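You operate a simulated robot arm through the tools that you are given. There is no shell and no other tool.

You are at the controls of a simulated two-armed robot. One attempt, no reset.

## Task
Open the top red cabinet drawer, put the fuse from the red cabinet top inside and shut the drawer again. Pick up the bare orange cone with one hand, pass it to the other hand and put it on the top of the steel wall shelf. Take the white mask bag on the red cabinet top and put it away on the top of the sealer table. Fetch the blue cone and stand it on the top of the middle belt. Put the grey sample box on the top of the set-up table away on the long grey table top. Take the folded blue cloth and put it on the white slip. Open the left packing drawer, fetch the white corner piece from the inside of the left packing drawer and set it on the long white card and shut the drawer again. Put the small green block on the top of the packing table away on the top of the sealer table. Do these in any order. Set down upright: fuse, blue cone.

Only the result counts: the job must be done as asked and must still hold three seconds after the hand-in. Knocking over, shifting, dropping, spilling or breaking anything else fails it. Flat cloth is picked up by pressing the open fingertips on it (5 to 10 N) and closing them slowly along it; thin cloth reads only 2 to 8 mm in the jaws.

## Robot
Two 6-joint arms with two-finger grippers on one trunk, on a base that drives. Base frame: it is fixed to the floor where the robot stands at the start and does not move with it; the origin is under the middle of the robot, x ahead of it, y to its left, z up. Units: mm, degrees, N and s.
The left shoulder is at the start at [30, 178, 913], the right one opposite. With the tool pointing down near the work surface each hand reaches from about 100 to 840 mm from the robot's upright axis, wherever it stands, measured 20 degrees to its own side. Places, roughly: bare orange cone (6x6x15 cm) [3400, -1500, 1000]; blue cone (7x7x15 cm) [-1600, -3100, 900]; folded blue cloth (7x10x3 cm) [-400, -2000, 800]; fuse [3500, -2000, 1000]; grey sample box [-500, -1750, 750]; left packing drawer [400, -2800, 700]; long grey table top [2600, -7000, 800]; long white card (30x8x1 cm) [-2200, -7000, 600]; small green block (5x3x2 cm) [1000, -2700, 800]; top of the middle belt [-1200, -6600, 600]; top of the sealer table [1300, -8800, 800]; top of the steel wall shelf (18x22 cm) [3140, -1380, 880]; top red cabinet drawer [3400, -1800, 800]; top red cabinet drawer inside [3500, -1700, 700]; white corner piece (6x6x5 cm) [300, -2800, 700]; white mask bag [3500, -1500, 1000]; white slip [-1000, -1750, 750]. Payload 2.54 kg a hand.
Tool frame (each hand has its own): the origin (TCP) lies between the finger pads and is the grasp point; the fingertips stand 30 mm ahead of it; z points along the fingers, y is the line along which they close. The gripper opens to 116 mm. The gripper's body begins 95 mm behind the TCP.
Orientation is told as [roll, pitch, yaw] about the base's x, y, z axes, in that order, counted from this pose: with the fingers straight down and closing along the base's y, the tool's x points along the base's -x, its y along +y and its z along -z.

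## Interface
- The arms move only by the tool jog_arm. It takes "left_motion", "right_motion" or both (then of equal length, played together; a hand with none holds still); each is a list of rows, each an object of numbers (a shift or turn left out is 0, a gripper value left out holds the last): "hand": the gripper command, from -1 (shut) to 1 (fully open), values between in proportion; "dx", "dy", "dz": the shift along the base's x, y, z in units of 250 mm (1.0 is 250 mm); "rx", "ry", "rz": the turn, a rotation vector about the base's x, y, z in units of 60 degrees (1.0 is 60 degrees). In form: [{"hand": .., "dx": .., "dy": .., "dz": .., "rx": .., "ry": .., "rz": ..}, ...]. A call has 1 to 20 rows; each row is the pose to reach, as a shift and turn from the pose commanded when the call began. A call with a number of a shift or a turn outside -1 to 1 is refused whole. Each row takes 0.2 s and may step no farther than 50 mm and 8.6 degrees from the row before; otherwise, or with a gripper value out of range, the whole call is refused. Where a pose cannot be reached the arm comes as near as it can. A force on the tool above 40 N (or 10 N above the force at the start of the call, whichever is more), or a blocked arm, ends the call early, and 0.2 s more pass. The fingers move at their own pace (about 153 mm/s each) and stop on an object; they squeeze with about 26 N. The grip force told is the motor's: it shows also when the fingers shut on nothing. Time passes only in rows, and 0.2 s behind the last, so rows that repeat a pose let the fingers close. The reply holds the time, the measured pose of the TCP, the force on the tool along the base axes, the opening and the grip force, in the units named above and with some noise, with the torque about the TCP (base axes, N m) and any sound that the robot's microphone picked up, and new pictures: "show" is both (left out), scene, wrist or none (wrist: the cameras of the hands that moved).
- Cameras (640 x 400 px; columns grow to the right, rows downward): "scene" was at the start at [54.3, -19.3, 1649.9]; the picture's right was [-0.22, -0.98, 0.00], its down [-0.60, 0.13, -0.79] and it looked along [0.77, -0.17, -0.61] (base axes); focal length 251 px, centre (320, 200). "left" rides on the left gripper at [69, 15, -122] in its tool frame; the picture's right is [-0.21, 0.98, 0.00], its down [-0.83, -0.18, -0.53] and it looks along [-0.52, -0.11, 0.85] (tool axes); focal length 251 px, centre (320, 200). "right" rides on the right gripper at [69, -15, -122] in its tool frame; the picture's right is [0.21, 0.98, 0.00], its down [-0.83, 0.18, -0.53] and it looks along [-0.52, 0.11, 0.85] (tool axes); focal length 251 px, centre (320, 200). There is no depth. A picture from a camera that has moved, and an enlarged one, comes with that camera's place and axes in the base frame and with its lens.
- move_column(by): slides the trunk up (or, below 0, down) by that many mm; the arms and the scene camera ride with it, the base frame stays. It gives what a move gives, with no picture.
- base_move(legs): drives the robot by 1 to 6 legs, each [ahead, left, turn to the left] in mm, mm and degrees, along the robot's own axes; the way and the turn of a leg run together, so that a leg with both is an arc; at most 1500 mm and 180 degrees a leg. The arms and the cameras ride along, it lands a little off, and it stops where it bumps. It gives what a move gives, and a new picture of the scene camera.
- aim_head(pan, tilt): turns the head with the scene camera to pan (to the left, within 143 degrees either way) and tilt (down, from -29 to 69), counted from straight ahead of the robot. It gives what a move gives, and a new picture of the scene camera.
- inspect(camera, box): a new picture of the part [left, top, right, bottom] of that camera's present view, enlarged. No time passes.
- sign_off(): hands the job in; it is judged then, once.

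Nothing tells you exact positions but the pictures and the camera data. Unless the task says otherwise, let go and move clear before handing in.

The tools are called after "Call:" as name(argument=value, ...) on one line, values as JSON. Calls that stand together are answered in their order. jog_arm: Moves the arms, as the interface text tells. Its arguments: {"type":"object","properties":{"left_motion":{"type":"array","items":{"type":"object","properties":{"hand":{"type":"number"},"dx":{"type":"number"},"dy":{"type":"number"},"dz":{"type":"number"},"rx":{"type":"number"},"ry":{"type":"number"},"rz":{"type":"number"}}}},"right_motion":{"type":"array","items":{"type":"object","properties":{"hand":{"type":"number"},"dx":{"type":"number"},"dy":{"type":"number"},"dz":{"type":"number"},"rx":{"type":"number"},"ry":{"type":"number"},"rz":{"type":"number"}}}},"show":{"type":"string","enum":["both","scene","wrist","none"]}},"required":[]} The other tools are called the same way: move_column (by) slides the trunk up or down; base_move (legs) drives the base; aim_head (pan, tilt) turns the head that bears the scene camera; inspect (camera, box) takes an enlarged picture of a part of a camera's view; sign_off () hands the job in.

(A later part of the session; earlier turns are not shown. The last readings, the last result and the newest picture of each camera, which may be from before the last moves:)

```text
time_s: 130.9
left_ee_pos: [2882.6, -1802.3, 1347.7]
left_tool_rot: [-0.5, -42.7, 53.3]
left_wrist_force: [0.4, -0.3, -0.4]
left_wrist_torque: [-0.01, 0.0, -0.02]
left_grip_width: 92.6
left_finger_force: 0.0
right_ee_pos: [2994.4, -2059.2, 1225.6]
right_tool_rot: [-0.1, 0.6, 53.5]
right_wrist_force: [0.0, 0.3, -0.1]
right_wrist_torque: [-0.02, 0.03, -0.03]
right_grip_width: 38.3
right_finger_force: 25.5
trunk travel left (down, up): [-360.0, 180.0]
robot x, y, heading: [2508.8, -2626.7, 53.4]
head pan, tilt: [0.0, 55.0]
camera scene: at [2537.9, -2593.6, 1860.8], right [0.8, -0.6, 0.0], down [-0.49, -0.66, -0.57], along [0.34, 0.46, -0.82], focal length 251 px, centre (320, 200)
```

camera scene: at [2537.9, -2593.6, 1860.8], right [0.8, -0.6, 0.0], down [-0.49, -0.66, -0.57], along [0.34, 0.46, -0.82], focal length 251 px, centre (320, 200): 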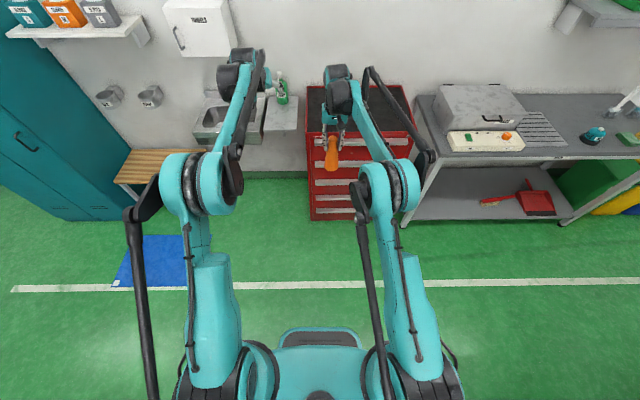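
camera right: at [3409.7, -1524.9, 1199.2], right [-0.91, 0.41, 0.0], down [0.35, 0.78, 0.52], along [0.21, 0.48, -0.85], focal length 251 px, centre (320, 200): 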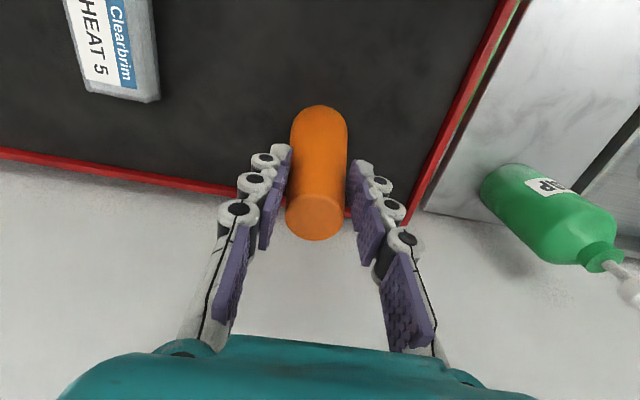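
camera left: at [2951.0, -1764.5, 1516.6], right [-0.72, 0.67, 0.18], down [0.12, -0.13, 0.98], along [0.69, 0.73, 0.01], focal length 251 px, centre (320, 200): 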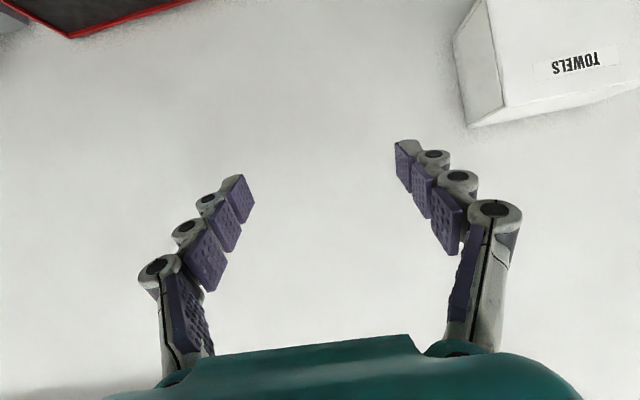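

The left arm is now in a good elbow-up configuration. Bringing it back and down toward the pre-handover pose.

Call:
jog_arm(left_motion=[{"dx": -0.09, "dy": -0.12, "dz": -0.065, "rx": 0.029, "ry": -0.021}, {"dx": -0.18, "dy": -0.245, "dz": -0.13, "rx": 0.058, "ry": -0.043}, {"dx": -0.27, "dy": -0.37, "dz": -0.195, "rx": 0.087, "ry": -0.064}, {"dx": -0.36, "dy": -0.49, "dz": -0.26, "rx": 0.115, "ry": -0.085}, {"dx": -0.455, "dy": -0.615, "dz": -0.325, "rx": 0.144, "ry": -0.107}, {"dx": -0.55, "dy": -0.743, "dz": -0.39, "rx": 0.173, "ry": -0.128}], show="both")

```text
time_s: 132.3
left_ee_pos: [2742.2, -1991.1, 1251.7]
left_tool_rot: [-0.1, -55.6, 53.3]
left_wrist_force: [0.5, -0.5, 0.2]
left_wrist_torque: [-0.02, -0.01, 0.0]
left_grip_width: 92.8
left_finger_force: 0.0
right_ee_pos: [2993.5, -2061.4, 1227.0]
right_tool_rot: [-0.1, 0.4, 53.5]
right_wrist_force: [-1.1, -1.3, -0.2]
right_wrist_torque: [0.04, 0.02, -0.04]
right_grip_width: 37.9
right_finger_force: 26.5
trunk travel left (down, up): [-360.0, 180.0]
robot x, y, heading: [2509.7, -2624.9, 53.5]
head pan, tilt: [0.0, 55.0]
camera scene: at [2536.1, -2596.2, 1860.9], right [0.8, -0.6, 0.0], down [-0.49, -0.66, -0.57], along [0.34, 0.46, -0.82], focal length 251 px, centre (320, 200)
camera left: at [2648.1, -2093.4, 1263.9], right [-0.71, 0.68, 0.18], down [0.16, -0.09, 0.98], along [0.69, 0.73, -0.05], focal length 251 px, centre (320, 200)
```

scene: 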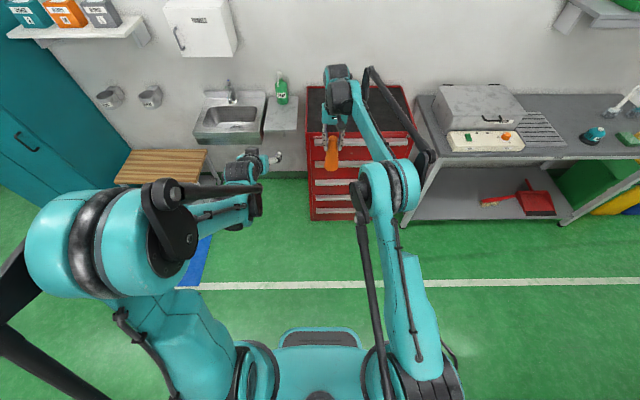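
left: 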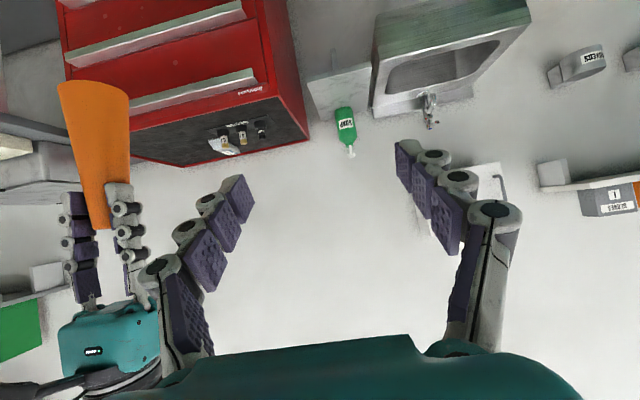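

Call:
jog_arm(left_motion=[{"dx": 0.13, "dy": -0.096, "dz": -0.03, "hand": 0.8}, {"dx": 0.26, "dy": -0.192, "dz": -0.06, "hand": 0.8}, {"dx": 0.39, "dy": -0.288, "dz": -0.09, "hand": 0.8}, {"dx": 0.52, "dy": -0.384, "dz": -0.12, "hand": 0.8}, {"dx": 0.65, "dy": -0.48, "dz": -0.15, "hand": 0.8}, {"dx": 0.778, "dy": -0.576, "dz": -0.18, "hand": 0.8}], show="both")

```text
time_s: 133.7
left_ee_pos: [2940.4, -2135.2, 1206.4]
left_tool_rot: [-0.1, -55.4, 53.2]
left_wrist_force: [0.8, -0.2, -0.7]
left_wrist_torque: [0.03, -0.01, 0.06]
left_grip_width: 104.6
left_finger_force: 0.0
right_ee_pos: [2996.7, -2060.7, 1225.6]
right_tool_rot: [0.0, 0.6, 53.5]
right_wrist_force: [0.6, -1.0, 0.1]
right_wrist_torque: [0.03, -0.01, 0.0]
right_grip_width: 37.9
right_finger_force: 25.3
trunk travel left (down, up): [-360.0, 180.0]
robot x, y, heading: [2511.7, -2630.2, 53.7]
head pan, tilt: [0.0, 55.0]
camera scene: at [2539.5, -2595.5, 1860.8], right [0.8, -0.6, 0.0], down [-0.49, -0.66, -0.57], along [0.34, 0.46, -0.82], focal length 251 px, centre (320, 200)
camera left: at [2844.9, -2236.1, 1218.4], right [-0.71, 0.68, 0.18], down [0.16, -0.09, 0.98], along [0.69, 0.73, -0.05], focal length 251 px, centre (320, 200)
```

scene: 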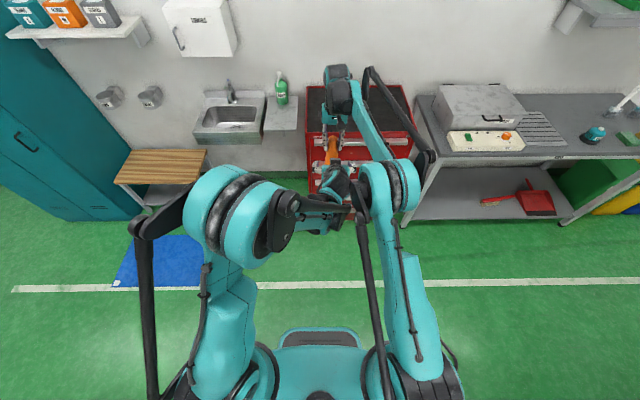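
left: 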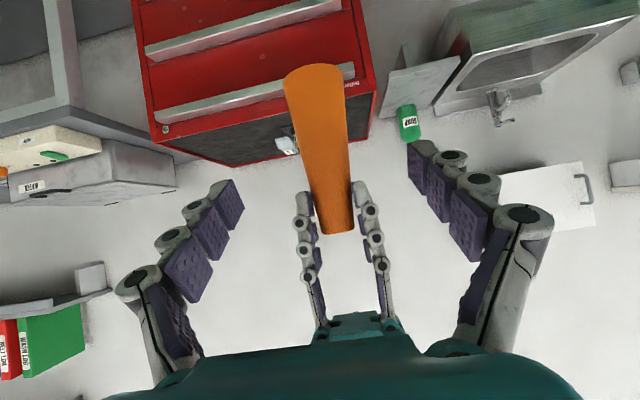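

Call:
jog_arm(left_motion=[{"dx": 0.055, "dy": 0.075, "dz": -0.062}, {"dx": 0.11, "dy": 0.15, "dz": -0.124}, {"dx": 0.166, "dy": 0.224, "dz": -0.186}, {"dx": 0.221, "dy": 0.299, "dz": -0.248}], show="both")

```text
time_s: 134.7
left_ee_pos: [2996.0, -2058.4, 1141.4]
left_tool_rot: [-0.1, -55.5, 53.2]
left_wrist_force: [0.1, 0.3, 0.6]
left_wrist_torque: [-0.03, 0.0, -0.02]
left_grip_width: 104.3
left_finger_force: 0.1
right_ee_pos: [2994.7, -2057.5, 1225.5]
right_tool_rot: [-0.1, 0.8, 53.5]
right_wrist_force: [0.3, -0.6, -0.4]
right_wrist_torque: [-0.02, 0.02, -0.01]
right_grip_width: 37.9
right_finger_force: 25.8
trunk travel left (down, up): [-360.0, 180.0]
robot x, y, heading: [2512.4, -2623.8, 53.5]
head pan, tilt: [0.0, 55.0]
camera scene: at [2539.1, -2593.1, 1860.8], right [0.8, -0.6, 0.0], down [-0.49, -0.66, -0.57], along [0.34, 0.46, -0.82], focal length 251 px, centre (320, 200)
camera left: at [2899.7, -2160.8, 1155.5], right [-0.71, 0.68, 0.18], down [0.16, -0.09, 0.98], along [0.69, 0.72, -0.05], focal length 251 px, centre (320, 200)
```

scene: 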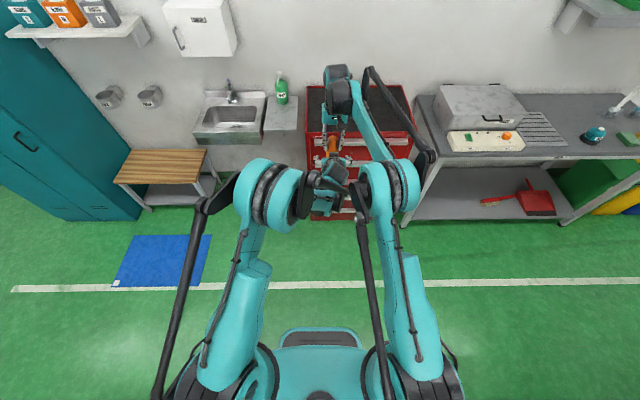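
left: 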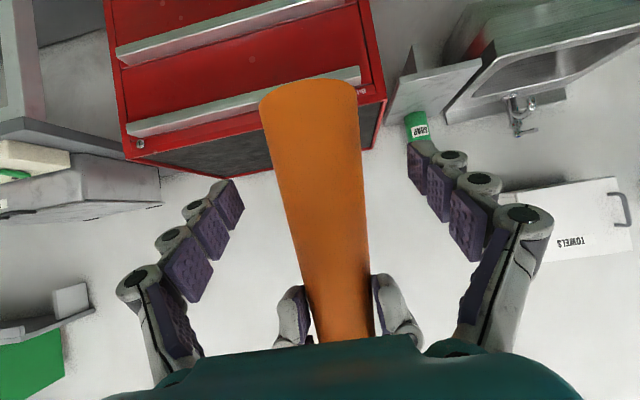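

The cone's lower part is centred in the left fingers. Closing the left hand, then opening the right and lifting it away.

Call:
jog_arm(left_motion=[{"hand": -1}, {"hand": -1}, {"hand": -1}], show="wrist")

```text
time_s: 135.5
left_ee_pos: [2993.6, -2059.3, 1145.5]
left_tool_rot: [-0.2, -55.4, 53.3]
left_wrist_force: [-3.9, -4.4, 3.9]
left_wrist_torque: [0.04, -0.06, -0.01]
left_grip_width: 52.1
left_finger_force: 26.2
right_ee_pos: [2994.8, -2059.3, 1226.4]
right_tool_rot: [-0.1, 0.6, 53.3]
right_wrist_force: [3.7, 3.2, -2.6]
right_wrist_torque: [0.3, -0.34, 0.0]
right_grip_width: 37.8
right_finger_force: 26.0
trunk travel left (down, up): [-360.0, 180.0]
robot x, y, heading: [2510.6, -2630.5, 53.3]
head pan, tilt: [0.0, 55.0]
camera left: at [2898.3, -2161.9, 1156.6], right [-0.71, 0.68, 0.17], down [0.16, -0.09, 0.98], along [0.69, 0.73, -0.05], focal length 251 px, centre (320, 200)
```

left: 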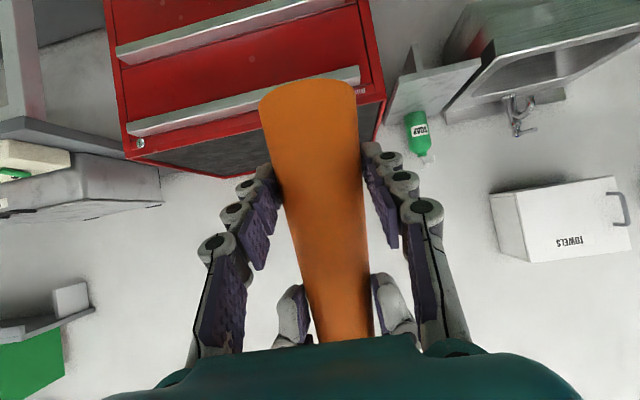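

Left hand holds the cone (52 mm). Opening the right hand and withdrawing it upward.

Call:
jog_arm(right_motion=[{"hand": 0.3}, {"hand": 0.5}, {"hand": 0.5, "dz": 0.1}, {"hand": 0.5, "dz": 0.25}, {"hand": 0.5, "dz": 0.4}, {"hand": 0.5, "dz": 0.5, "dx": 0.1, "dy": -0.08}, {"hand": 0.5, "dz": 0.5, "dx": 0.25, "dy": -0.18}, {"hand": 0.5, "dz": 0.5, "dx": 0.4, "dy": -0.3}], left_motion=[{"hand": -1}, {"hand": -1}, {"hand": -1}, {"hand": -1}, {"hand": -1}, {"hand": -1}, {"hand": -1}, {"hand": -1}], show="both")

```text
time_s: 137.3
left_ee_pos: [2994.3, -2062.1, 1145.6]
left_tool_rot: [0.0, -55.5, 53.1]
left_wrist_force: [0.1, -1.0, 0.0]
left_wrist_torque: [0.0, 0.03, 0.05]
left_grip_width: 52.0
left_finger_force: 26.1
right_ee_pos: [3096.6, -2136.9, 1352.2]
right_tool_rot: [0.0, 0.7, 53.6]
right_wrist_force: [1.2, -0.6, 0.6]
right_wrist_torque: [0.02, 0.02, 0.02]
right_grip_width: 87.0
right_finger_force: 0.2
right hand out of reach, approached as far as the arm can: row 6, 7
trunk travel left (down, up): [-360.0, 180.0]
robot x, y, heading: [2511.8, -2626.6, 53.4]
head pan, tilt: [0.0, 55.0]
camera scene: at [2538.7, -2597.5, 1860.9], right [0.8, -0.6, 0.0], down [-0.49, -0.66, -0.57], along [0.34, 0.46, -0.82], focal length 251 px, centre (320, 200)
camera right: at [3068.0, -2200.1, 1474.8], right [-0.91, 0.41, 0.0], down [0.35, 0.78, 0.53], along [0.21, 0.48, -0.85], focal length 251 px, centre (320, 200)
camera left: at [2899.1, -2163.5, 1157.1], right [-0.71, 0.68, 0.18], down [0.16, -0.09, 0.98], along [0.69, 0.73, -0.05], focal length 251 px, centre (320, 200)
```

scene: 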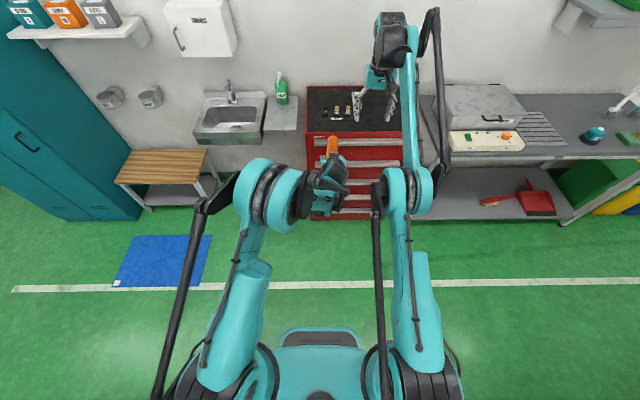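
right: 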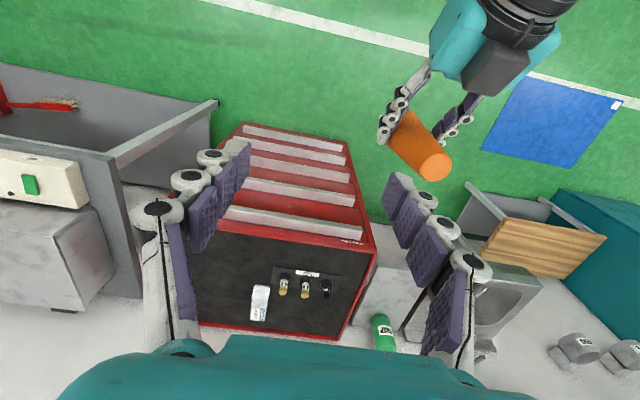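
left: 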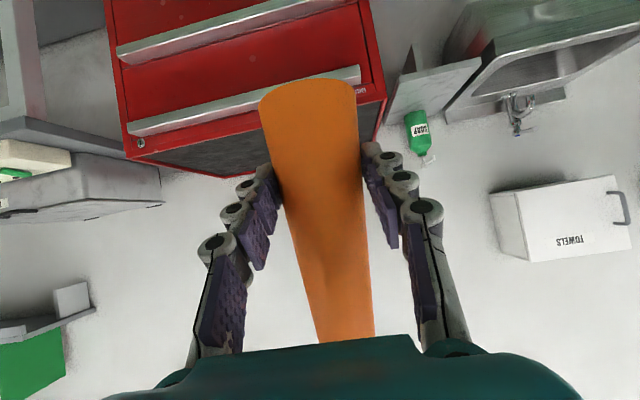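

Handover succeeded. Lowering/retracting the right hand out of the way.

Call:
jog_arm(right_motion=[{"dz": -0.1}, {"dz": -0.25}, {"dz": -0.4}, {"dx": -0.07, "dy": -0.17, "dz": -0.4}, {"dx": -0.14, "dy": -0.34, "dz": -0.4}, {"dx": -0.21, "dy": -0.51, "dz": -0.4}, {"dx": -0.28, "dy": -0.68, "dz": -0.4}, {"dx": -0.35, "dy": -0.85, "dz": -0.4}], left_motion=[{"hand": -1}, {"hand": -1}, {"dx": -0.12, "dy": 0.09}, {"dx": -0.24, "dy": 0.18}, {"dx": -0.36, "dy": 0.27}, {"dx": -0.48, "dy": 0.36}, {"dx": -0.57, "dy": 0.43}, {"dx": -0.64, "dy": 0.48}], show="scene")

```text
time_s: 139.1
left_ee_pos: [2832.4, -1937.9, 1144.3]
left_tool_rot: [-0.1, -55.5, 53.2]
left_wrist_force: [0.5, -1.1, -1.3]
left_wrist_torque: [-0.03, 0.01, -0.01]
left_grip_width: 51.9
left_finger_force: 26.0
right_ee_pos: [3066.8, -2254.7, 1393.4]
right_tool_rot: [-0.2, 0.7, 53.5]
right_wrist_force: [-0.2, 0.8, 0.0]
right_wrist_torque: [-0.07, -0.02, 0.03]
right_grip_width: 87.1
right_finger_force: 0.1
right hand out of reach, approached as far as the arm can: row 2, 3, 4, 5, 6, 7, 8
trunk travel left (down, up): [-360.0, 180.0]
robot x, y, heading: [2514.2, -2627.7, 53.4]
head pan, tilt: [0.0, 55.0]
camera scene: at [2537.3, -2593.1, 1860.8], right [0.8, -0.6, 0.0], down [-0.49, -0.66, -0.57], along [0.34, 0.46, -0.82], focal length 251 px, centre (320, 200)
```

scene: 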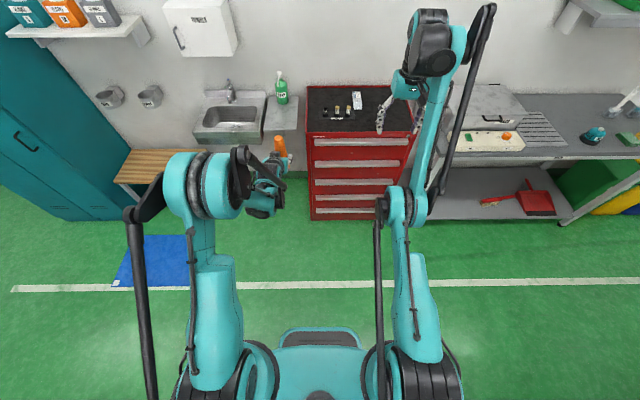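

The right arm hit the same extended pose; I'll work it forward-down in small steps as before.

Call:
jog_arm(right_motion=[{"dx": 0.03, "dy": 0.04, "dz": -0.04}, {"dx": 0.06, "dy": 0.08, "dz": -0.08}, {"dx": 0.1, "dy": 0.13, "dz": -0.14}, {"dx": 0.14, "dy": 0.18, "dz": -0.2}, {"dx": 0.18, "dy": 0.24, "dz": -0.28}], show="none")

```text
time_s: 140.3
left_ee_pos: [2834.9, -1937.7, 1143.4]
left_tool_rot: [-0.2, -55.4, 53.4]
left_wrist_force: [-0.8, -0.2, -0.9]
left_wrist_torque: [0.03, 0.01, 0.04]
left_grip_width: 52.1
left_finger_force: 25.7
right_ee_pos: [3121.0, -2188.9, 1328.4]
right_tool_rot: [-0.1, 0.7, 53.5]
right_wrist_force: [0.7, 0.3, 1.2]
right_wrist_torque: [-0.04, 0.0, 0.01]
right_grip_width: 86.8
right_finger_force: 0.1
right hand out of reach, approached as far as the arm can: row 1, 2, 3, 4, 5
trunk travel left (down, up): [-360.0, 180.0]
robot x, y, heading: [2509.4, -2629.4, 53.3]
head pan, tilt: [0.0, 55.0]
```

Call:
jog_arm(right_motion=[{"dx": 0.02, "dy": 0.027, "dz": -0.06}, {"dx": 0.03, "dy": 0.04, "dz": -0.14}, {"dx": 0.03, "dy": 0.04, "dz": -0.24}, {"dx": 0.03, "dy": 0.04, "dz": -0.36}, {"dx": 0.03, "dy": 0.04, "dz": -0.48}], show="none")

```text
time_s: 141.5
left_ee_pos: [2833.5, -1938.2, 1144.3]
left_tool_rot: [-0.2, -55.5, 53.4]
left_wrist_force: [0.3, 1.0, -0.9]
left_wrist_torque: [0.02, 0.04, 0.01]
left_grip_width: 52.3
left_finger_force: 26.0
right_ee_pos: [3162.8, -2141.4, 1229.1]
right_tool_rot: [-0.1, 0.8, 53.5]
right_wrist_force: [0.0, -0.5, -0.1]
right_wrist_torque: [0.0, -0.01, -0.01]
right_grip_width: 87.2
right_finger_force: 0.1
right hand out of reach, approached as far as the arm can: row 1, 2, 3, 4, 5
trunk travel left (down, up): [-360.0, 180.0]
robot x, y, heading: [2514.5, -2627.7, 53.3]
head pan, tilt: [0.0, 55.0]
```

Call:
jog_arm(right_motion=[{"dx": -0.01, "dy": -0.013, "dz": -0.02}, {"dx": -0.03, "dy": -0.04, "dz": -0.06}, {"dx": -0.06, "dy": -0.08, "dz": -0.12}, {"dx": -0.1, "dy": -0.13, "dz": -0.18}, {"dx": -0.15, "dy": -0.2, "dz": -0.24}, {"dx": -0.22, "dy": -0.3, "dz": -0.26}], show="scene")

```text
time_s: 142.9
left_ee_pos: [2833.3, -1939.3, 1144.0]
left_tool_rot: [-0.2, -55.4, 53.3]
left_wrist_force: [-0.9, -0.2, -0.5]
left_wrist_torque: [-0.01, -0.01, 0.01]
left_grip_width: 51.9
left_finger_force: 26.0
right_ee_pos: [3170.9, -2137.1, 1205.6]
right_tool_rot: [-0.2, 0.6, 53.6]
right_wrist_force: [0.7, -0.1, 0.3]
right_wrist_torque: [0.03, 0.0, -0.02]
right_grip_width: 87.2
right_finger_force: 0.0
right hand out of reach, approached as far as the arm can: row 1, 2, 3, 4, 5, 6
trunk travel left (down, up): [-360.0, 180.0]
robot x, y, heading: [2512.3, -2629.5, 53.3]
head pan, tilt: [0.0, 55.0]
camera scene: at [2537.5, -2594.4, 1860.9], right [0.8, -0.6, 0.0], down [-0.49, -0.66, -0.57], along [0.34, 0.46, -0.82], focal length 251 px, centre (320, 200)
```

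scene: 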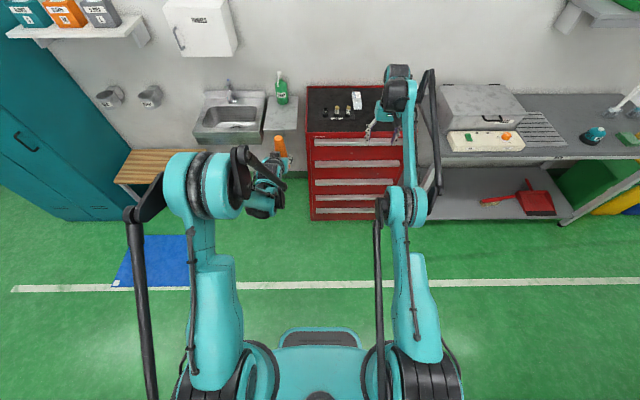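

Call:
jog_arm(right_motion=[{"dx": -0.06, "dy": 0.045}, {"dx": -0.12, "dy": 0.09}, {"dx": -0.18, "dy": 0.135}], show="none")

Call:
jog_arm(right_motion=[{"dz": -0.01}, {"dz": -0.03}, {"dz": -0.06}], show="none")

```text
time_s: 143.7
left_ee_pos: [2833.6, -1938.3, 1142.1]
left_tool_rot: [-0.2, -55.5, 53.3]
left_wrist_force: [-0.6, 0.4, -1.5]
left_wrist_torque: [-0.02, 0.0, -0.01]
left_grip_width: 51.9
left_finger_force: 25.9
right_ee_pos: [3126.6, -2100.7, 1206.4]
right_tool_rot: [-0.1, 0.7, 53.4]
right_wrist_force: [0.1, -0.2, -0.2]
right_wrist_torque: [-0.02, -0.01, 0.0]
right_grip_width: 87.0
right_finger_force: 0.0
trunk travel left (down, up): [-360.0, 180.0]
robot x, y, heading: [2513.0, -2630.8, 53.5]
head pan, tilt: [0.0, 55.0]
```

```text
time_s: 144.5
left_ee_pos: [2833.7, -1939.2, 1144.1]
left_tool_rot: [-0.3, -55.5, 53.3]
left_wrist_force: [0.2, -0.2, -0.4]
left_wrist_torque: [-0.03, -0.02, 0.01]
left_grip_width: 52.0
left_finger_force: 26.0
right_ee_pos: [3128.9, -2098.8, 1191.8]
right_tool_rot: [-0.1, 0.8, 53.4]
right_wrist_force: [0.0, -0.3, 0.5]
right_wrist_torque: [-0.02, 0.04, 0.01]
right_grip_width: 87.1
right_finger_force: 0.1
right hand out of reach, approached as far as the arm can: row 2, 3
trunk travel left (down, up): [-360.0, 180.0]
robot x, y, heading: [2511.1, -2627.1, 53.3]
head pan, tilt: [0.0, 55.0]
```

Call:
jog_arm(right_motion=[{"dx": 0.03, "dy": 0.04, "dz": -0.02}, {"dx": 0.06, "dy": 0.08, "dz": -0.06}, {"dx": 0.08, "dy": 0.11, "dz": -0.12}], show="none")

Call:
jog_arm(right_motion=[{"dz": -0.06}, {"dz": -0.14}, {"dz": -0.24}], show="scene")

```text
time_s: 145.3
left_ee_pos: [2833.8, -1938.8, 1142.9]
left_tool_rot: [-0.2, -55.4, 53.3]
left_wrist_force: [0.4, -0.5, -0.1]
left_wrist_torque: [0.02, 0.01, -0.01]
left_grip_width: 51.7
left_finger_force: 26.2
right_ee_pos: [3132.7, -2093.0, 1170.1]
right_tool_rot: [-0.2, 0.5, 53.5]
right_wrist_force: [0.0, -0.4, -0.6]
right_wrist_torque: [-0.01, 0.01, 0.0]
right_grip_width: 86.8
right_finger_force: 0.0
right hand out of reach, approached as far as the arm can: row 1, 2, 3
trunk travel left (down, up): [-360.0, 180.0]
robot x, y, heading: [2510.8, -2627.8, 53.4]
head pan, tilt: [0.0, 55.0]
```

```text
time_s: 146.1
left_ee_pos: [2834.2, -1938.7, 1144.7]
left_tool_rot: [-0.2, -55.6, 53.3]
left_wrist_force: [0.5, 0.0, 0.1]
left_wrist_torque: [0.01, 0.01, -0.01]
left_grip_width: 52.1
left_finger_force: 26.1
right_ee_pos: [3134.2, -2092.4, 1108.2]
right_tool_rot: [-0.1, 0.7, 53.5]
right_wrist_force: [0.2, 0.0, -0.9]
right_wrist_torque: [-0.03, 0.02, 0.01]
right_grip_width: 86.7
right_finger_force: 0.1
trunk travel left (down, up): [-360.0, 180.0]
robot x, y, heading: [2511.9, -2630.7, 53.3]
head pan, tilt: [0.0, 55.0]
camera scene: at [2538.5, -2593.6, 1860.8], right [0.8, -0.6, 0.0], down [-0.49, -0.66, -0.57], along [0.34, 0.46, -0.82], focal length 251 px, centre (320, 200)
```

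scene: 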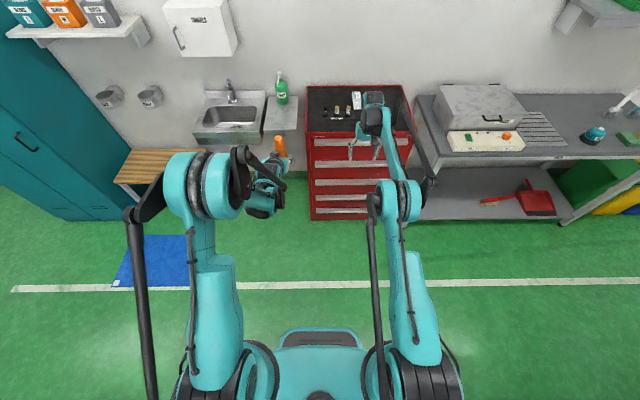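

Call:
jog_arm(right_motion=[{"dx": -0.09, "dy": -0.13}, {"dx": -0.19, "dy": -0.26}, {"dx": -0.29, "dy": -0.39}, {"dx": -0.38, "dy": -0.52}, {"dx": -0.48, "dy": -0.65}, {"dx": -0.56, "dy": -0.78, "dz": 0.03}, {"dx": -0.64, "dy": -0.9, "dz": 0.06}], show="scene")

```text
time_s: 147.7
left_ee_pos: [2832.8, -1939.8, 1144.6]
left_tool_rot: [-0.1, -55.6, 53.4]
left_wrist_force: [-0.4, 0.2, -1.1]
left_wrist_torque: [0.0, 0.02, 0.01]
left_grip_width: 52.0
left_finger_force: 26.0
right_ee_pos: [2972.3, -2319.7, 1125.3]
right_tool_rot: [-0.1, 0.5, 53.5]
right_wrist_force: [-0.4, -1.0, -1.0]
right_wrist_torque: [0.05, -0.04, 0.0]
right_grip_width: 87.1
right_finger_force: 0.0
trunk travel left (down, up): [-360.0, 180.0]
robot x, y, heading: [2511.3, -2629.2, 53.3]
head pan, tilt: [0.0, 55.0]
camera scene: at [2536.1, -2596.1, 1860.9], right [0.8, -0.6, 0.0], down [-0.49, -0.66, -0.57], along [0.34, 0.46, -0.82], focal length 251 px, centre (320, 200)
```

scene: 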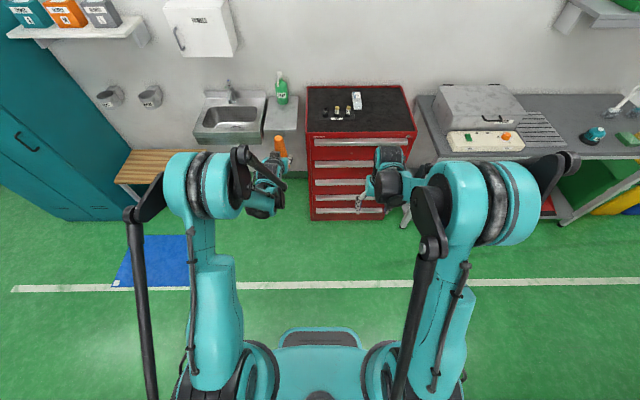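

Both arms are in good shape. Driving so that the cone is above the free part of the steel shelf.

Call:
base_move(legs=[[0, 88, 0], [570, 0, 0]])

Call:
inspect(camera="left", box=[0, 0, 640, 400])

```text
time_s: 151.6
left_ee_pos: [3097.4, -1431.2, 1144.0]
left_tool_rot: [-0.3, -55.5, 53.5]
left_wrist_force: [-0.8, -0.2, 0.2]
left_wrist_torque: [0.01, -0.04, 0.01]
left_grip_width: 51.9
left_finger_force: 26.0
right_ee_pos: [3238.1, -1809.6, 1124.5]
right_tool_rot: [-0.1, 0.6, 53.7]
right_wrist_force: [0.3, 0.5, -0.1]
right_wrist_torque: [-0.04, 0.01, 0.01]
right_grip_width: 87.2
right_finger_force: 0.0
trunk travel left (down, up): [-360.0, 180.0]
robot x, y, heading: [2780.1, -2120.3, 53.7]
head pan, tilt: [0.0, 55.0]
camera scene: at [2803.6, -2087.0, 1860.8], right [0.8, -0.59, 0.0], down [-0.49, -0.66, -0.57], along [0.34, 0.46, -0.82], focal length 251 px, centre (320, 200)
```

scene: 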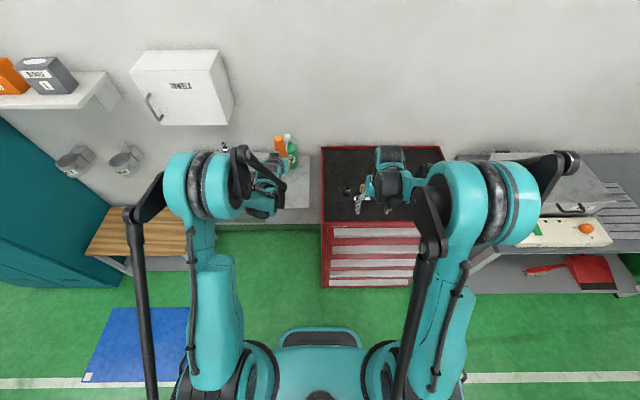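

```text
1.00 times, centred on (320, 200) of left (not enlarged: the box is as wide or as high as the picture)
camera zoom: at [3002.0, -1533.2, 1156.4], right [-0.71, 0.68, 0.17], down [0.16, -0.08, 0.98], along [0.68, 0.73, -0.05], focal length 251 px, centre (320, 200)
```

zoom: 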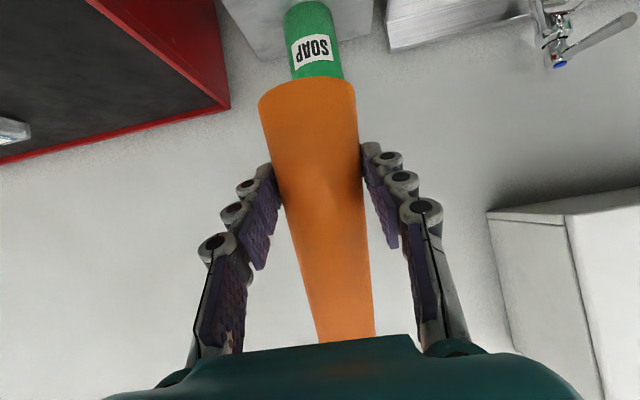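

Call:
jog_arm(left_motion=[{"dx": 0.036, "dy": 0.048, "dz": -0.1}, {"dx": 0.072, "dy": 0.096, "dz": -0.2}, {"dx": 0.072, "dy": 0.096, "dz": -0.36}, {"dx": 0.072, "dy": 0.096, "dz": -0.52}, {"dx": 0.072, "dy": 0.096, "dz": -0.66}, {"dx": 0.072, "dy": 0.096, "dz": -0.76}], show="both")

```text
time_s: 153.0
left_ee_pos: [3115.9, -1408.0, 952.5]
left_tool_rot: [-0.1, -55.5, 53.5]
left_wrist_force: [0.0, -0.1, -1.5]
left_wrist_torque: [-0.01, 0.02, 0.0]
left_grip_width: 52.0
left_finger_force: 25.6
right_ee_pos: [3237.6, -1811.0, 1124.7]
right_tool_rot: [-0.1, 0.6, 53.7]
right_wrist_force: [-0.1, -0.1, -0.3]
right_wrist_torque: [0.0, -0.02, -0.01]
right_grip_width: 86.9
right_finger_force: 0.0
trunk travel left (down, up): [-360.0, 180.0]
robot x, y, heading: [2779.7, -2122.6, 53.9]
head pan, tilt: [0.0, 55.0]
camera scene: at [2803.7, -2086.7, 1860.8], right [0.8, -0.59, 0.0], down [-0.49, -0.66, -0.57], along [0.34, 0.46, -0.82], focal length 251 px, centre (320, 200)
camera left: at [3019.9, -1509.6, 965.6], right [-0.71, 0.68, 0.17], down [0.16, -0.08, 0.98], along [0.68, 0.73, -0.05], focal length 251 px, centre (320, 200)
```

scene: 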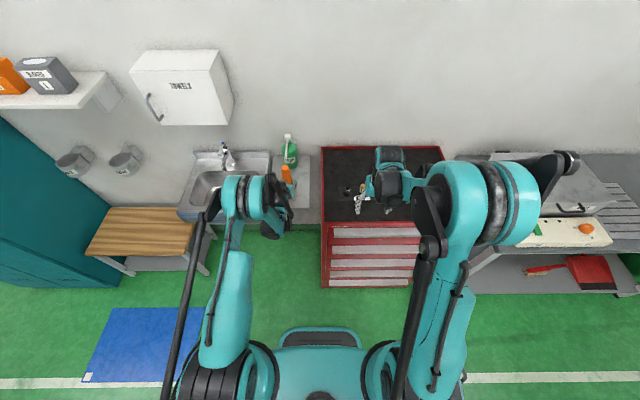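
left: 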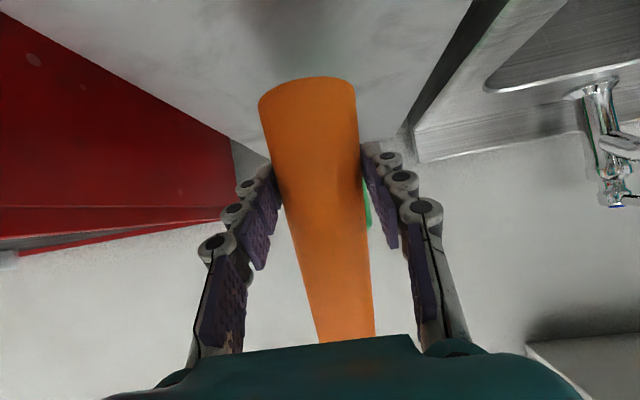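

Call:
jog_arm(left_motion=[{"dz": -0.03}, {"dz": -0.06}, {"dz": -0.076}, {"dz": -0.088}], show="none")

```text
time_s: 154.0
left_ee_pos: [3114.9, -1407.1, 932.3]
left_tool_rot: [-0.2, -55.5, 53.5]
left_wrist_force: [-0.3, -0.6, -0.3]
left_wrist_torque: [0.0, -0.01, -0.01]
left_grip_width: 52.0
left_finger_force: 26.2
right_ee_pos: [3237.8, -1810.0, 1125.0]
right_tool_rot: [-0.1, 0.7, 53.7]
right_wrist_force: [0.8, 0.4, -0.4]
right_wrist_torque: [-0.02, -0.03, 0.01]
right_grip_width: 86.8
right_finger_force: 0.1
trunk travel left (down, up): [-360.0, 180.0]
robot x, y, heading: [2774.6, -2122.5, 53.8]
head pan, tilt: [0.0, 55.0]
```

Call:
jog_arm(left_motion=[{"dz": -0.012}, {"dz": -0.02}, {"dz": -0.028}], show="none")

```text
time_s: 154.8
left_ee_pos: [3114.1, -1407.2, 925.4]
left_tool_rot: [-0.2, -55.5, 53.5]
left_wrist_force: [0.7, 0.4, 0.2]
left_wrist_torque: [-0.03, 0.0, 0.01]
left_grip_width: 51.7
left_finger_force: 26.0
right_ee_pos: [3238.8, -1810.7, 1126.4]
right_tool_rot: [-0.1, 0.6, 53.7]
right_wrist_force: [0.0, -1.5, 0.1]
right_wrist_torque: [0.01, 0.01, -0.03]
right_grip_width: 86.9
right_finger_force: 0.0
trunk travel left (down, up): [-360.0, 180.0]
robot x, y, heading: [2781.5, -2119.8, 53.5]
head pan, tilt: [0.0, 55.0]
```

Call:
jog_arm(left_motion=[{"dz": -0.01}, {"dz": -0.018}, {"dz": -0.024}], show="wrist")

```text
time_s: 155.6
left_ee_pos: [3113.2, -1406.2, 922.5]
left_tool_rot: [-0.1, -55.9, 53.5]
left_wrist_force: [4.3, 8.1, 29.8]
left_wrist_torque: [0.6, -0.35, 0.03]
left_grip_width: 52.6
left_finger_force: 25.9
right_ee_pos: [3237.5, -1812.8, 1128.3]
right_tool_rot: [-0.1, 0.5, 53.7]
right_wrist_force: [-0.4, -0.2, -0.5]
right_wrist_torque: [-0.03, 0.01, 0.03]
right_grip_width: 87.0
right_finger_force: 0.0
trunk travel left (down, up): [-360.0, 180.0]
robot x, y, heading: [2779.1, -2122.2, 53.8]
head pan, tilt: [0.0, 55.0]
camera left: at [3019.3, -1510.0, 933.9], right [-0.71, 0.68, 0.18], down [0.16, -0.09, 0.98], along [0.68, 0.73, -0.04], focal length 251 px, centre (320, 200)
```

left: 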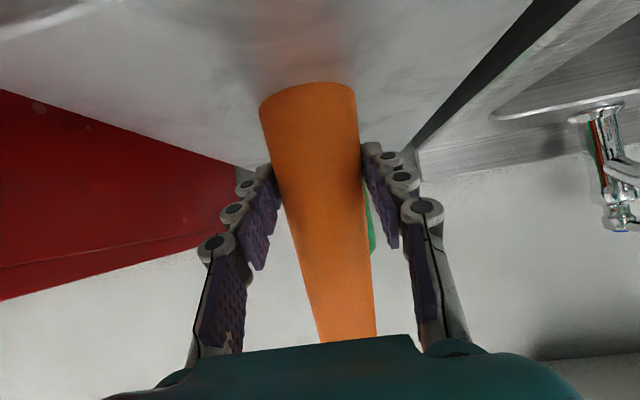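

Cone stands on the shelf. Relieving, opening, and withdrawing backward along the tool axis.

Call:
jog_arm(left_motion=[{"dz": 0.01}, {"dz": 0.01, "hand": -0.1}, {"dz": 0.01, "hand": 0.4}, {"dz": 0.01, "hand": 0.8}, {"dx": -0.06, "dy": -0.08, "dz": 0.07, "hand": 0.8}, {"dx": -0.14, "dy": -0.19, "dz": 0.15, "hand": 0.8}, {"dx": -0.22, "dy": -0.3, "dz": 0.25, "hand": 0.8}, {"dx": -0.3, "dy": -0.41, "dz": 0.37, "hand": 0.8}], show="both")

```text
time_s: 157.4
left_ee_pos: [3071.8, -1468.4, 1050.2]
left_tool_rot: [-0.2, -55.5, 53.5]
left_wrist_force: [-0.5, -0.8, 1.5]
left_wrist_torque: [-0.01, 0.01, 0.04]
left_grip_width: 104.6
left_finger_force: 0.2
left hand out of reach, approached as far as the arm can: row 6, 7, 8
right_ee_pos: [3237.2, -1811.7, 1125.7]
right_tool_rot: [-0.1, 0.5, 53.8]
right_wrist_force: [-0.4, -0.5, -0.5]
right_wrist_torque: [0.02, -0.02, -0.01]
right_grip_width: 87.0
right_finger_force: 0.0
trunk travel left (down, up): [-360.0, 180.0]
robot x, y, heading: [2775.8, -2121.2, 53.8]
head pan, tilt: [0.0, 55.0]
camera scene: at [2801.7, -2090.1, 1861.0], right [0.8, -0.59, 0.0], down [-0.49, -0.66, -0.57], along [0.34, 0.46, -0.82], focal length 251 px, centre (320, 200)
camera left: at [2976.6, -1571.1, 1063.2], right [-0.71, 0.68, 0.18], down [0.16, -0.08, 0.98], along [0.68, 0.73, -0.05], focal length 251 px, centre (320, 200)
```

scene: 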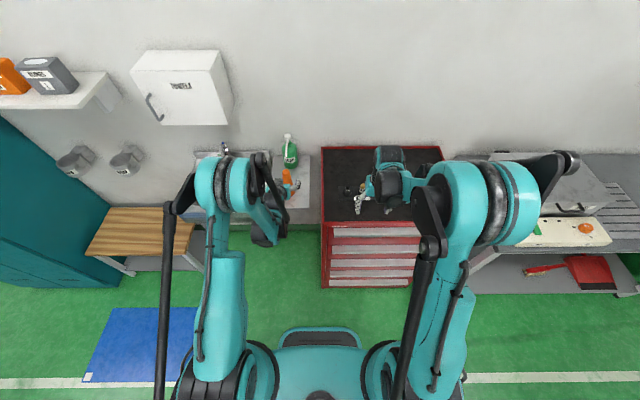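
left: 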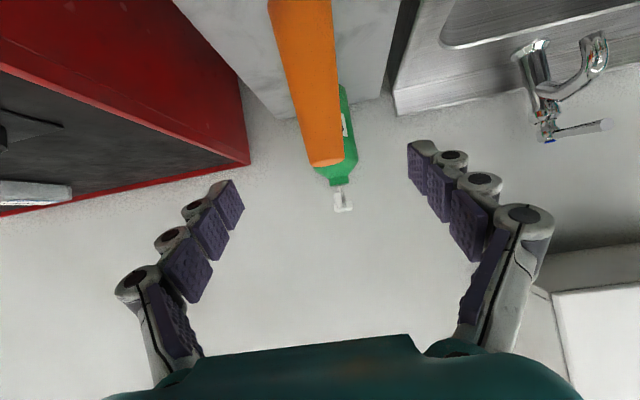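

The cone stands on the steel shelf. Backing off and turning the left hand down again.

Call:
base_move(legs=[[-250, 0, 0]])

Call:
jog_arm(left_motion=[{"rx": -0.106, "ry": 0.078}, {"rx": -0.212, "ry": 0.156}, {"rx": -0.318, "ry": 0.235}, {"rx": -0.425, "ry": 0.313}, {"rx": -0.53, "ry": 0.39}, {"rx": -0.638, "ry": 0.47}, {"rx": -0.745, "ry": 0.549}], show="none")

Call:
jog_arm(left_motion=[{"dx": -0.1, "dy": -0.13, "dz": 0.05}, {"dx": -0.2, "dy": -0.26, "dz": 0.1}, {"dx": -0.3, "dy": -0.39, "dz": 0.15}, {"dx": -0.4, "dy": -0.52, "dz": 0.2}, {"dx": -0.5, "dy": -0.65, "dz": 0.25}], show="scene")

```text
time_s: 159.2
left_ee_pos: [2924.9, -1666.7, 1049.3]
left_tool_rot: [-0.3, -55.4, 53.4]
left_wrist_force: [0.1, 0.0, -0.4]
left_wrist_torque: [-0.02, 0.01, -0.02]
left_grip_width: 104.2
left_finger_force: 0.0
right_ee_pos: [3090.4, -2011.9, 1126.0]
right_tool_rot: [0.0, 0.6, 53.6]
right_wrist_force: [0.7, -0.1, -0.3]
right_wrist_torque: [0.0, -0.03, 0.0]
right_grip_width: 87.1
right_finger_force: 0.1
trunk travel left (down, up): [-360.0, 180.0]
robot x, y, heading: [2631.7, -2323.7, 53.3]
head pan, tilt: [0.0, 55.0]
camera scene: at [2655.0, -2288.3, 1860.9], right [0.8, -0.59, 0.0], down [-0.49, -0.66, -0.57], along [0.34, 0.46, -0.82], focal length 251 px, centre (320, 200)
```

scene: 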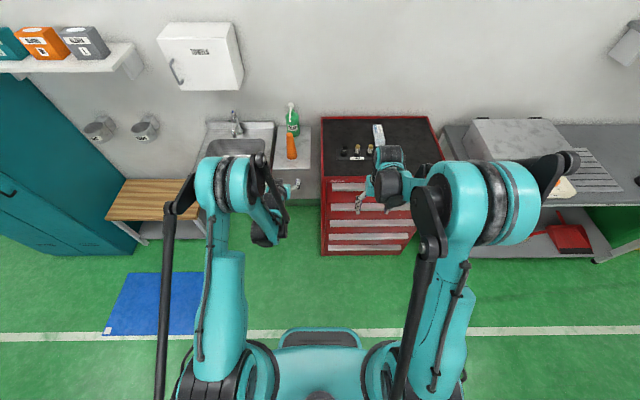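

```text
time_s: 160.8
left_ee_pos: [2924.3, -1666.9, 1049.1]
left_tool_rot: [-0.3, 0.3, 53.5]
left_wrist_force: [0.7, -0.1, 0.2]
left_wrist_torque: [0.0, 0.01, 0.0]
left_grip_width: 104.2
left_finger_force: 0.1
right_ee_pos: [3089.6, -2009.4, 1124.9]
right_tool_rot: [-0.2, 0.7, 53.5]
right_wrist_force: [-0.5, 0.3, -0.9]
right_wrist_torque: [0.01, 0.01, 0.01]
right_grip_width: 86.7
right_finger_force: 0.1
trunk travel left (down, up): [-360.0, 180.0]
robot x, y, heading: [2631.7, -2321.7, 53.7]
head pan, tilt: [0.0, 55.0]
```

```text
time_s: 162.0
left_ee_pos: [2800.0, -1831.6, 1112.9]
left_tool_rot: [-0.2, 0.1, 53.5]
left_wrist_force: [0.3, -0.1, 0.1]
left_wrist_torque: [0.01, -0.02, 0.02]
left_grip_width: 104.6
left_finger_force: 0.1
right_ee_pos: [3088.9, -2012.6, 1125.9]
right_tool_rot: [-0.1, 0.5, 53.6]
right_wrist_force: [-0.7, -0.9, 0.7]
right_wrist_torque: [0.02, -0.03, -0.02]
right_grip_width: 86.9
right_finger_force: 0.0
trunk travel left (down, up): [-360.0, 180.0]
robot x, y, heading: [2629.5, -2321.6, 53.3]
head pan, tilt: [0.0, 55.0]
camera scene: at [2653.8, -2289.9, 1860.9], right [0.8, -0.59, 0.0], down [-0.49, -0.66, -0.57], along [0.34, 0.46, -0.82], focal length 251 px, centre (320, 200)
```

scene: 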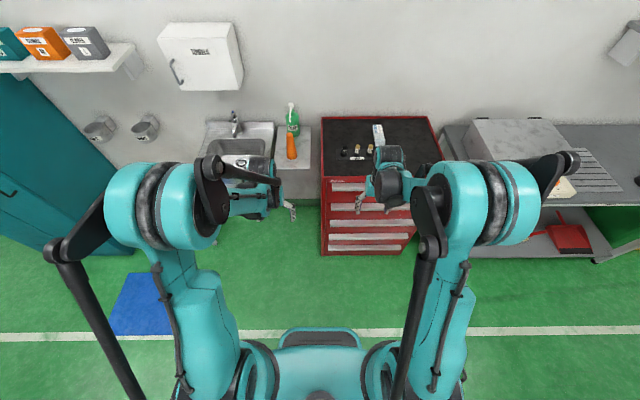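

Now the mask bag: driving in front of it with both hands above the cabinet top.

Call:
base_move(legs=[[0, -153, 0], [400, 0, 0]])

Call:
inspect(camera="right", box=[0, 0, 640, 400])

```text
time_s: 165.5
left_ee_pos: [3164.1, -1600.5, 1112.0]
left_tool_rot: [-0.2, 0.2, 53.4]
left_wrist_force: [-1.1, -0.4, 0.1]
left_wrist_torque: [-0.03, -0.01, 0.03]
left_grip_width: 104.5
left_finger_force: 0.1
right_ee_pos: [3453.1, -1782.4, 1126.6]
right_tool_rot: [-0.1, 0.5, 53.6]
right_wrist_force: [-0.1, 0.0, 0.0]
right_wrist_torque: [0.02, 0.01, 0.02]
right_grip_width: 87.2
right_finger_force: 0.2
trunk travel left (down, up): [-360.0, 180.0]
robot x, y, heading: [2994.6, -2093.9, 53.6]
head pan, tilt: [0.0, 55.0]
camera scene: at [3017.7, -2058.2, 1860.8], right [0.8, -0.6, 0.0], down [-0.49, -0.66, -0.57], along [0.34, 0.46, -0.82], focal length 251 px, centre (320, 200)
```

scene: 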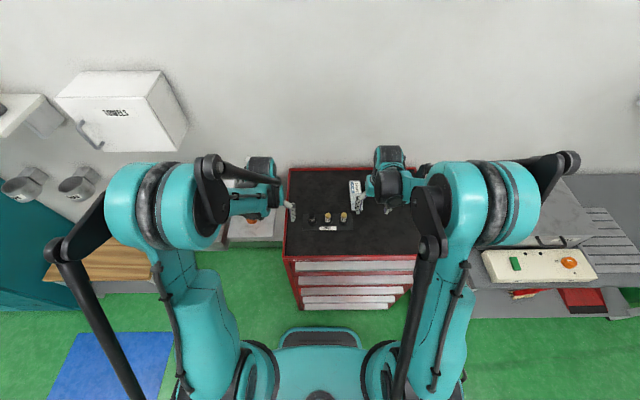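

```text
1.00 times, centred on (320, 200) of right (not enlarged: the box is as wide or as high as the picture)
camera zoom: at [3425.1, -1846.1, 1248.2], right [-0.91, 0.41, 0.0], down [0.35, 0.78, 0.52], along [0.21, 0.48, -0.85], focal length 251 px, centre (320, 200)
```

zoom: 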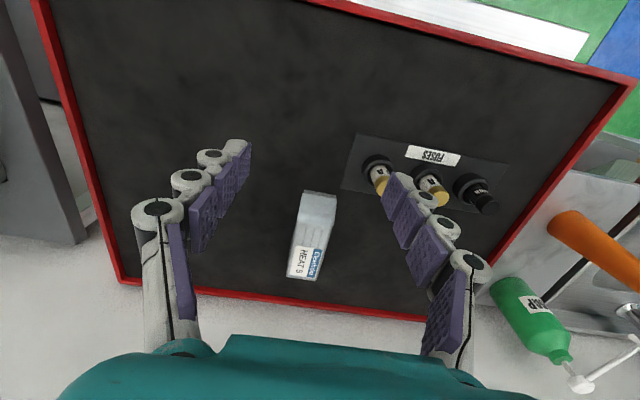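

Call:
jog_arm(right_motion=[{"dx": 0.1, "dy": 0.18, "hand": 0.4}, {"dx": 0.2, "dy": 0.36, "hand": 0.4}, {"dx": 0.29, "dy": 0.532, "hand": 0.4}, {"dx": 0.29, "dy": 0.532, "dz": -0.15, "hand": 0.4}, {"dx": 0.29, "dy": 0.532, "dz": -0.3, "hand": 0.4}], show="wrist")

```text
refused: row 1 steps farther than a row can; nothing moved
```

Call:
jog_arm(right_motion=[{"dx": 0.075, "dy": 0.135, "hand": 0.4}, {"dx": 0.15, "dy": 0.27, "hand": 0.4}, {"dx": 0.22, "dy": 0.4, "hand": 0.4}, {"dx": 0.29, "dy": 0.532, "hand": 0.4}, {"dx": 0.29, "dy": 0.532, "dz": -0.15, "hand": 0.4}, {"dx": 0.29, "dy": 0.532, "dz": -0.3, "hand": 0.4}], show="wrist")

```text
time_s: 166.9
left_ee_pos: [3165.3, -1599.5, 1110.8]
left_tool_rot: [-0.3, 0.1, 53.4]
left_wrist_force: [0.3, -0.5, -0.3]
left_wrist_torque: [-0.01, 0.04, -0.01]
left_grip_width: 104.5
left_finger_force: 0.1
right_ee_pos: [3525.1, -1648.6, 1048.9]
right_tool_rot: [0.0, 0.6, 53.5]
right_wrist_force: [0.6, 1.2, 0.3]
right_wrist_torque: [-0.01, -0.01, 0.03]
right_grip_width: 80.8
right_finger_force: 0.0
trunk travel left (down, up): [-360.0, 180.0]
robot x, y, heading: [2994.5, -2089.8, 53.2]
head pan, tilt: [0.0, 55.0]
camera right: at [3497.8, -1713.3, 1172.4], right [-0.91, 0.41, 0.0], down [0.35, 0.78, 0.52], along [0.21, 0.48, -0.85], focal length 251 px, centre (320, 200)
```

right: 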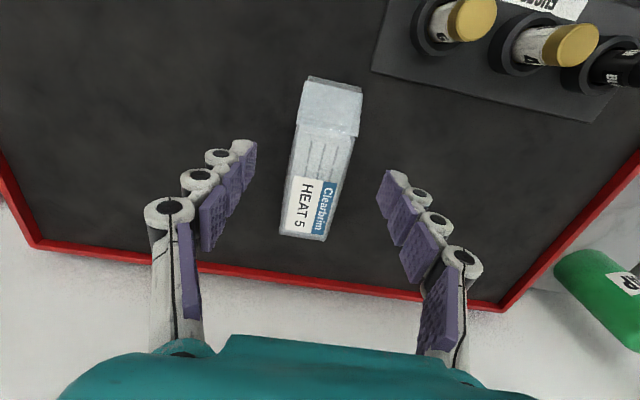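

The bag is centred under the right hand. Moving 25 mm forward, lowering and closing.

Call:
jog_arm(right_motion=[{"dx": 0.055, "dy": 0.085}, {"dx": 0.055, "dy": 0.085, "dz": -0.13}, {"dx": 0.055, "dy": 0.085, "dz": -0.255}, {"dx": 0.055, "dy": 0.085, "dz": -0.255, "hand": -1}, {"dx": 0.055, "dy": 0.085, "dz": -0.255, "hand": -1}, {"dx": 0.055, "dy": 0.085, "dz": -0.255, "hand": -1}], show="wrist")

```text
time_s: 168.3
left_ee_pos: [3162.6, -1601.6, 1111.7]
left_tool_rot: [-0.3, 0.0, 53.4]
left_wrist_force: [0.5, 0.1, -0.4]
left_wrist_torque: [0.01, -0.01, -0.03]
left_grip_width: 104.4
left_finger_force: 0.1
right_ee_pos: [3538.6, -1629.7, 988.1]
right_tool_rot: [0.0, 0.6, 53.5]
right_wrist_force: [2.1, 4.2, 17.2]
right_wrist_torque: [-0.01, -0.02, 0.06]
right_grip_width: 54.6
right_finger_force: 25.8
trunk travel left (down, up): [-360.0, 180.0]
robot x, y, heading: [2993.3, -2092.3, 53.7]
head pan, tilt: [0.0, 55.0]
camera right: at [3510.1, -1693.0, 1110.5], right [-0.91, 0.41, 0.0], down [0.35, 0.78, 0.53], along [0.21, 0.48, -0.85], focal length 251 px, centre (320, 200)
```

right: 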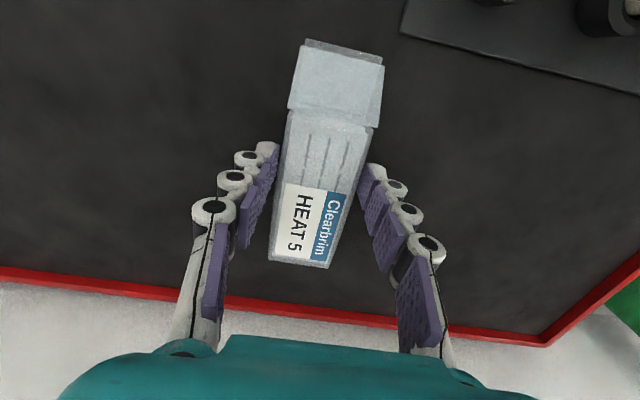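

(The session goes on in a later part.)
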